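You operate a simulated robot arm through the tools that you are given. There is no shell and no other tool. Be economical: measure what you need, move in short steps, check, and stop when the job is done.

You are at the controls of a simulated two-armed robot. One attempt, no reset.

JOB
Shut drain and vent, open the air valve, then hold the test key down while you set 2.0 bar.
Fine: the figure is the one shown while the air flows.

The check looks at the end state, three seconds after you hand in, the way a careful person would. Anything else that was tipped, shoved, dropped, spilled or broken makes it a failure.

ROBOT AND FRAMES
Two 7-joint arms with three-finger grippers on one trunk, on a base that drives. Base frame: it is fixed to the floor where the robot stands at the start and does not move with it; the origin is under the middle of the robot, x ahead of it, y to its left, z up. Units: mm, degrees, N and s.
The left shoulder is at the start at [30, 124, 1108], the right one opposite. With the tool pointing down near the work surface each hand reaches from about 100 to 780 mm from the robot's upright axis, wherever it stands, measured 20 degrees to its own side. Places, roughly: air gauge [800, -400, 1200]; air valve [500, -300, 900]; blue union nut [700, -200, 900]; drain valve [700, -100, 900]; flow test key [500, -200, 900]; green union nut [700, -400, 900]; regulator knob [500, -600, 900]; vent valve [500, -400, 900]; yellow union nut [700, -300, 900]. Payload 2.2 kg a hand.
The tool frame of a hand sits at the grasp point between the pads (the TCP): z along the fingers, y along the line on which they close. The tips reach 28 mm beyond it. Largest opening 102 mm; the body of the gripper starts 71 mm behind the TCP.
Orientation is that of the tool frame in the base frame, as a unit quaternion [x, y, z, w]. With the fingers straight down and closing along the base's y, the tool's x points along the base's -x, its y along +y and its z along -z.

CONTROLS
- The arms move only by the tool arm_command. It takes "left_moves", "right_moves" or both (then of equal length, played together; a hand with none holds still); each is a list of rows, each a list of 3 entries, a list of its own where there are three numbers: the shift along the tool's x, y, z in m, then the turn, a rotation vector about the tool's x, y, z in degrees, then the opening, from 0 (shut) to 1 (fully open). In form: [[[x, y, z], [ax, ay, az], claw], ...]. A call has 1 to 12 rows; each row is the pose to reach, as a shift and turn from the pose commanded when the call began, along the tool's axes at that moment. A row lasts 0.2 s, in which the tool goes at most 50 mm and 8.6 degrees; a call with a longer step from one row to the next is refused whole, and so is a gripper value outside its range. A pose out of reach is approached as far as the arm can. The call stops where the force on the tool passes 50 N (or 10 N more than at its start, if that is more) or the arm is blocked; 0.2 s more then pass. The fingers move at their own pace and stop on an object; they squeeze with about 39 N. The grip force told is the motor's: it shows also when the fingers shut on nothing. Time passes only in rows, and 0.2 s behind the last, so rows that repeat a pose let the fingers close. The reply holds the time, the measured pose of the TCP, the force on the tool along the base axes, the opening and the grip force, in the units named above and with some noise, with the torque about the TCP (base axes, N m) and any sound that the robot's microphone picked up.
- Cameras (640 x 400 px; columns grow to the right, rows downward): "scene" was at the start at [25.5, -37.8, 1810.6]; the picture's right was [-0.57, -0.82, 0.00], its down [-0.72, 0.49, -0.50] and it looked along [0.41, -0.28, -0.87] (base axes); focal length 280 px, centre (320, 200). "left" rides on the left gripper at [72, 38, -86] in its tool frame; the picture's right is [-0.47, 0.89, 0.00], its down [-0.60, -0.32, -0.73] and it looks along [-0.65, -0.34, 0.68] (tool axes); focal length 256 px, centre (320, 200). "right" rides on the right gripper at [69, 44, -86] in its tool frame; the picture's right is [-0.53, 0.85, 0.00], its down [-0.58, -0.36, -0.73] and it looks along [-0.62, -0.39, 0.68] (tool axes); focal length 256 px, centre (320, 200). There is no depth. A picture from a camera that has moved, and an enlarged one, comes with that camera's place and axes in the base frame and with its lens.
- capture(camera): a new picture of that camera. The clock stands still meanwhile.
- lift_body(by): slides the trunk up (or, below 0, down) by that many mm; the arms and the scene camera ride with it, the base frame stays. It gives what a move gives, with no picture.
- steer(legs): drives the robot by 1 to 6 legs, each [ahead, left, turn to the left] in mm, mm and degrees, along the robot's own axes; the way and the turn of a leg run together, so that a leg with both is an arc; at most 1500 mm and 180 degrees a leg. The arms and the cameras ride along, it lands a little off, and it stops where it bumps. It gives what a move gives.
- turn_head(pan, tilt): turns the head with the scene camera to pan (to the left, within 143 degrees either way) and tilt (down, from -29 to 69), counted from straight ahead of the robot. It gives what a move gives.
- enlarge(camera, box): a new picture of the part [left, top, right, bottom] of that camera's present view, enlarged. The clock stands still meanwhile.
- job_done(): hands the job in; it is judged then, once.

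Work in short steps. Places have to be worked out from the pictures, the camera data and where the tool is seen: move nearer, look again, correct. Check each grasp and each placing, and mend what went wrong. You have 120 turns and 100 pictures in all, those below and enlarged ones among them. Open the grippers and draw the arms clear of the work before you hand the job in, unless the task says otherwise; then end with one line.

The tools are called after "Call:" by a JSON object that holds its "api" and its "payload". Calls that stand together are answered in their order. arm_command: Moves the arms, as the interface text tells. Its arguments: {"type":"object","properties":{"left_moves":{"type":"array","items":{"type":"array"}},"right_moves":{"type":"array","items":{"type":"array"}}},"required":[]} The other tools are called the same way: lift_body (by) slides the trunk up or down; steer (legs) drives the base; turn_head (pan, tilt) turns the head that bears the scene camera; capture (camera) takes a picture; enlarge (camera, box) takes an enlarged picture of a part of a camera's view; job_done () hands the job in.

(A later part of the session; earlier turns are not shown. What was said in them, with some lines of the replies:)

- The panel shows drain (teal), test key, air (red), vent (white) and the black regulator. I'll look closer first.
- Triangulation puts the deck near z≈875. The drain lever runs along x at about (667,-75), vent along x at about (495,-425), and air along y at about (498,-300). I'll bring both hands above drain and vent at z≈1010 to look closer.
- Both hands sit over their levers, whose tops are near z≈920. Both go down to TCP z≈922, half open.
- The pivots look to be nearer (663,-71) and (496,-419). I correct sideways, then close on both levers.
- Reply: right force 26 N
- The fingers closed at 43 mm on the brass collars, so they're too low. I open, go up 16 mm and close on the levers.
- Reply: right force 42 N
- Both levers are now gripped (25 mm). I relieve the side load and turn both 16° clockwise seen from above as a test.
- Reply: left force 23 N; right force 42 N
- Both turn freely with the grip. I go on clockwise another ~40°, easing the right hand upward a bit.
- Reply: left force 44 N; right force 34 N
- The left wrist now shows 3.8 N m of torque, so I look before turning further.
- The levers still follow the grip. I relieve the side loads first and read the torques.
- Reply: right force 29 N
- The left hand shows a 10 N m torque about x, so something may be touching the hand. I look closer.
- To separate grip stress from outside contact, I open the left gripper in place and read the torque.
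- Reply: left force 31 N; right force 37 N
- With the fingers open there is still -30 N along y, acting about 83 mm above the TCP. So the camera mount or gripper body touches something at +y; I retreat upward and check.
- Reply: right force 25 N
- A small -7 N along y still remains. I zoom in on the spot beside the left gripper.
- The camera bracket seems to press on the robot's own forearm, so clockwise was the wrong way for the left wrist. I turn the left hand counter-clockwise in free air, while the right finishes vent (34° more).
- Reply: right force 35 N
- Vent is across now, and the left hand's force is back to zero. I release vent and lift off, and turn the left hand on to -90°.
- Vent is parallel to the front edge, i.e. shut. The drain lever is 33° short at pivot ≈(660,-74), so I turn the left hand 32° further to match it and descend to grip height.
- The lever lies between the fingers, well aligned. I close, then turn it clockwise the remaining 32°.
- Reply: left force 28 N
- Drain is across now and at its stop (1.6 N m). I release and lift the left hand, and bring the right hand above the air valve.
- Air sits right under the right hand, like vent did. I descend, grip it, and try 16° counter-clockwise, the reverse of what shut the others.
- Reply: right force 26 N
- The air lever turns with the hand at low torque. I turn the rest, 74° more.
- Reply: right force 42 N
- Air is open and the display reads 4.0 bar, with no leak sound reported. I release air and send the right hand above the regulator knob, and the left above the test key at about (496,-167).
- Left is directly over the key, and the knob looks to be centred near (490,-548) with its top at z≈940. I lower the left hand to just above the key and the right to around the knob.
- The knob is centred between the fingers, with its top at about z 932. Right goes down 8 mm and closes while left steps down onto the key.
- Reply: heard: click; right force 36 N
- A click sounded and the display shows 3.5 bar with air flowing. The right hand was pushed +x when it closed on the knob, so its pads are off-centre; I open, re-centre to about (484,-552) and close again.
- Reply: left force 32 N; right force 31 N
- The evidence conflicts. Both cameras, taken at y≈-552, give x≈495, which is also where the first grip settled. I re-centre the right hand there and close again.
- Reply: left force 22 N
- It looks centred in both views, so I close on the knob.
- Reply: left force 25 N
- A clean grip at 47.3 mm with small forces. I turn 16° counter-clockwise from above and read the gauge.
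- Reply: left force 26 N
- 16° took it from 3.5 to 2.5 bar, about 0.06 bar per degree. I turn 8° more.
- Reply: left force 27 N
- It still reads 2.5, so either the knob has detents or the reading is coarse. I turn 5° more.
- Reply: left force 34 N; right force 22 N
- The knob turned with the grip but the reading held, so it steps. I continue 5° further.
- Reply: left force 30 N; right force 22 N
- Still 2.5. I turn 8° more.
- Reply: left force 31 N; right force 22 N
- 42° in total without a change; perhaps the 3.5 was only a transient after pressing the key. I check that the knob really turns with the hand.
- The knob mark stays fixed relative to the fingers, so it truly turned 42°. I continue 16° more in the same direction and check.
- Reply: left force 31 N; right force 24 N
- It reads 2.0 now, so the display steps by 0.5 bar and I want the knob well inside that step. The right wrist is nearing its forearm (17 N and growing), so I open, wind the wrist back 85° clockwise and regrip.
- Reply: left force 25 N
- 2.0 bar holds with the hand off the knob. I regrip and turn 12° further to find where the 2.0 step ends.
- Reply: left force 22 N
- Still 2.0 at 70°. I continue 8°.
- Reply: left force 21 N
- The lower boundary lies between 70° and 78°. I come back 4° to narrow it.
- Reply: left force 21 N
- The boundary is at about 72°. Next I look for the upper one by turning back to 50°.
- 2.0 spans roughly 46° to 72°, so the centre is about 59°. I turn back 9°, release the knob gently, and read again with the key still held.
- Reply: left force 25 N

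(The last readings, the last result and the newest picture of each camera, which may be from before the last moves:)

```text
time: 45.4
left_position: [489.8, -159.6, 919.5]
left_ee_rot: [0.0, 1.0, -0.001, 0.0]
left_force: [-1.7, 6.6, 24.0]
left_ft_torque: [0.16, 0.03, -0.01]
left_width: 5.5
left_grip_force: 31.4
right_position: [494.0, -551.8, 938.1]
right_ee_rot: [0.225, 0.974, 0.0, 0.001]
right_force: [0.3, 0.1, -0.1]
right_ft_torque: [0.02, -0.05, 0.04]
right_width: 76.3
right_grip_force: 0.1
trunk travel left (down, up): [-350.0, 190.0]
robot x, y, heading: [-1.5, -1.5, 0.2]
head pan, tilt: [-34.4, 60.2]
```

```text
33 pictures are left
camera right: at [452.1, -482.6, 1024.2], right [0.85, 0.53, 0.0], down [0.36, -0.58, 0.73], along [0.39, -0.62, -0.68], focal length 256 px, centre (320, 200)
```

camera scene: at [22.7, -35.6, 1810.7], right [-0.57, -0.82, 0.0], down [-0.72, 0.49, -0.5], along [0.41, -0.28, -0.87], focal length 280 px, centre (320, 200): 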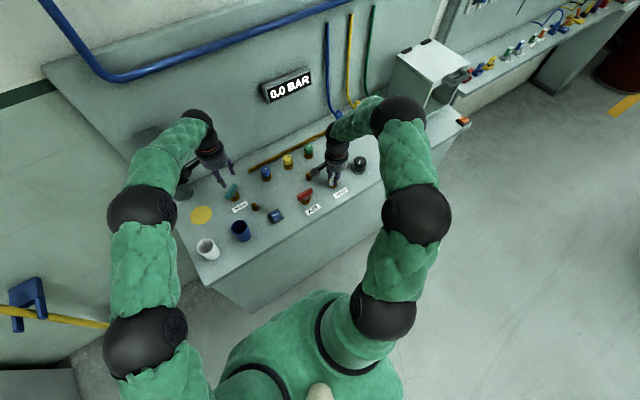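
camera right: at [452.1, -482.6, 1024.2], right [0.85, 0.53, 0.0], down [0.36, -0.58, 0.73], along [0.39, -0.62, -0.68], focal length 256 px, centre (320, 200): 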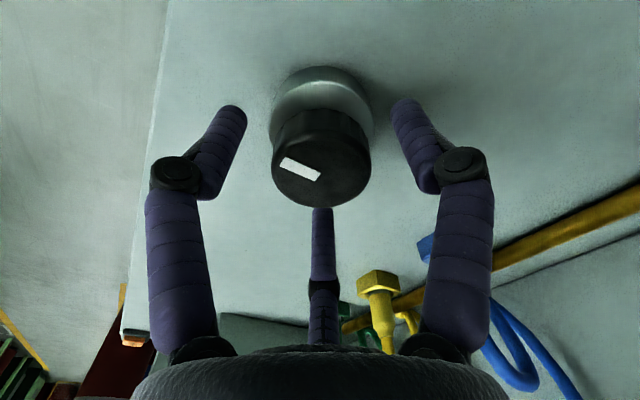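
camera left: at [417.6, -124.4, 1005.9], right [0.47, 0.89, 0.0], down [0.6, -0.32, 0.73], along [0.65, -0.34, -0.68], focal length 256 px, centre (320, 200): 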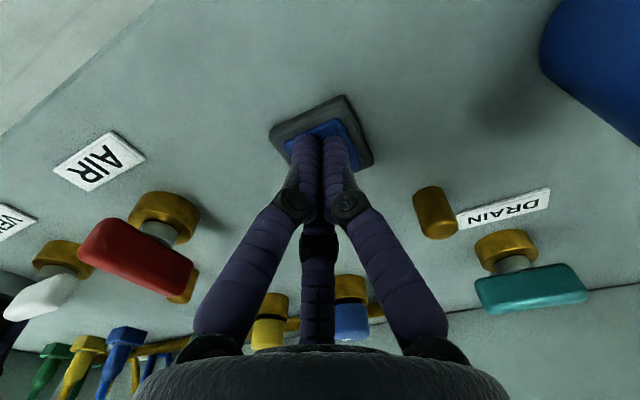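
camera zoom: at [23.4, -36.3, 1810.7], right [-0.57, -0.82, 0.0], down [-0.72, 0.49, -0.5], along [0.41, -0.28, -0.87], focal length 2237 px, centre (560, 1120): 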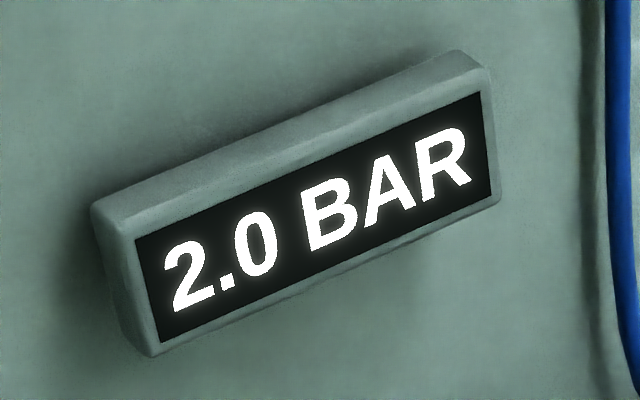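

2.0 bar holds with the knob free and the key held. I lift both hands straight up.

Call:
{"api": "arm_command", "payload": {"left_moves": [[[0, 0, -0.01], [0, 0, 0], 0], [[0, 0, -0.05], [0, 0, 0], 0], [[0, 0, -0.1], [0, 0, 0], 0], [[0, 0, -0.15], [0, 0, 0], 0.5], [[0, 0, -0.2], [0, 0, 0], 1], [[0, 0, -0.25], [0, 0, 0], 1], [[0, 0, -0.3], [0, 0, 0], 1]], "right_moves": [[[0, 0, -0.01], [0, 0, 0], 0.75], [[0, 0, -0.05], [0, 0, 0], 0.75], [[0, 0, -0.1], [0, 0, 0], 0.75], [[0, 0, -0.15], [0, 0, 0], 1], [[0, 0, -0.2], [0, 0, 0], 1], [[0, 0, -0.25], [0, 0, 0], 1], [[0, 0, -0.3], [0, 0, 0], 1]]}}

Call:
{"api": "capture", "payload": {"camera": "left"}}

Call:
{"api": "enlarge", "payload": {"camera": "scene", "box": [180, 70, 420, 280]}}

Call:
{"api": "capture", "payload": {"camera": "right"}}

```text
time: 47.0
left_position: [489.1, -159.4, 1220.3]
left_ee_rot: [0.0, 1.0, 0.0, 0.0]
left_force: [-0.6, -1.0, -0.2]
left_ft_torque: [0.0, 0.0, 0.03]
left_width: 101.9
left_grip_force: 0.0
right_position: [495.0, -554.8, 1241.7]
right_ee_rot: [0.225, 0.974, 0.0, 0.001]
right_force: [-1.2, 0.1, 0.0]
right_ft_torque: [-0.03, -0.01, -0.04]
right_width: 102.0
right_grip_force: 0.1
trunk travel left (down, up): [-350.0, 190.0]
robot x, y, heading: [1.8, 1.1, -0.0]
head pan, tilt: [-34.4, 60.2]
```

```text
32 pictures are left
camera left: at [416.8, -122.9, 1307.1], right [0.47, 0.88, 0.0], down [0.6, -0.32, 0.73], along [0.65, -0.34, -0.68], focal length 256 px, centre (320, 200)
```

left: 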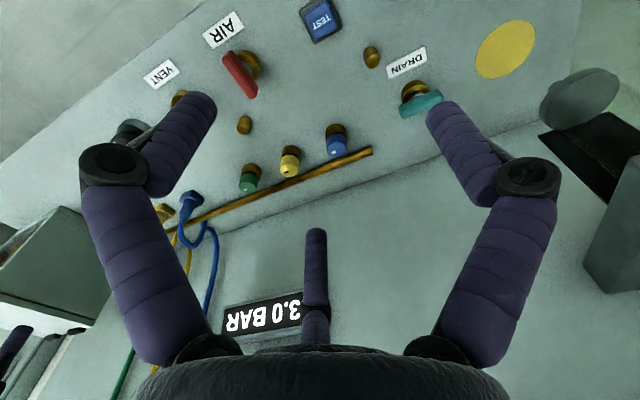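

```text
1.90 times, centred on (300, 175) of scene
camera zoom: at [24.1, -36.7, 1810.7], right [-0.57, -0.82, 0.0], down [-0.72, 0.49, -0.5], along [0.41, -0.28, -0.87], focal length 533 px, centre (358, 248)
```

zoom: 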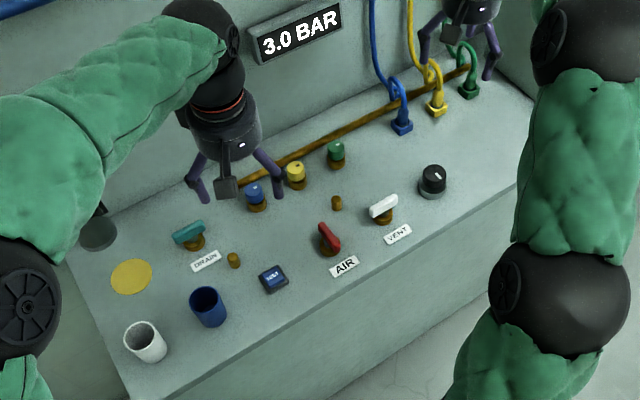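

```text
30 pictures are left
camera right: at [451.5, -483.6, 1326.8], right [0.85, 0.53, 0.0], down [0.36, -0.58, 0.73], along [0.38, -0.62, -0.68], focal length 256 px, centre (320, 200)
```

right: 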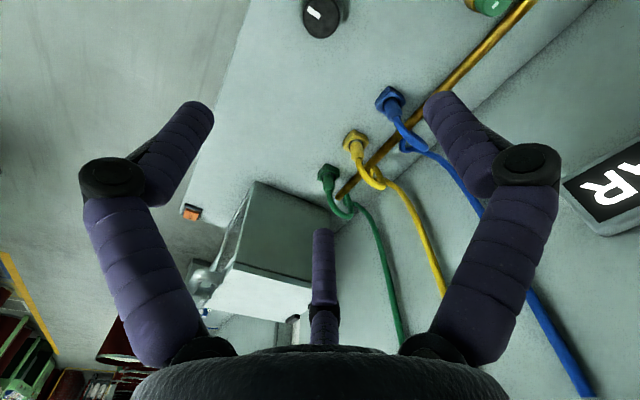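

Drain and vent lie across, air lies along the line, and nothing else moved. The gauge shows 3.0 bar with no flow, as expected after 2.0 with flow. Both hands are open and well clear, so I hand in.

Call:
{"api": "job_done", "payload": {}}

```text
The job is handed in.
```

Job handed in: drain and vent are shut, air is open, and the regulator is set to 2.0 bar, read with the test key held down; the gauge shows 3.0 bar now that the key is released.
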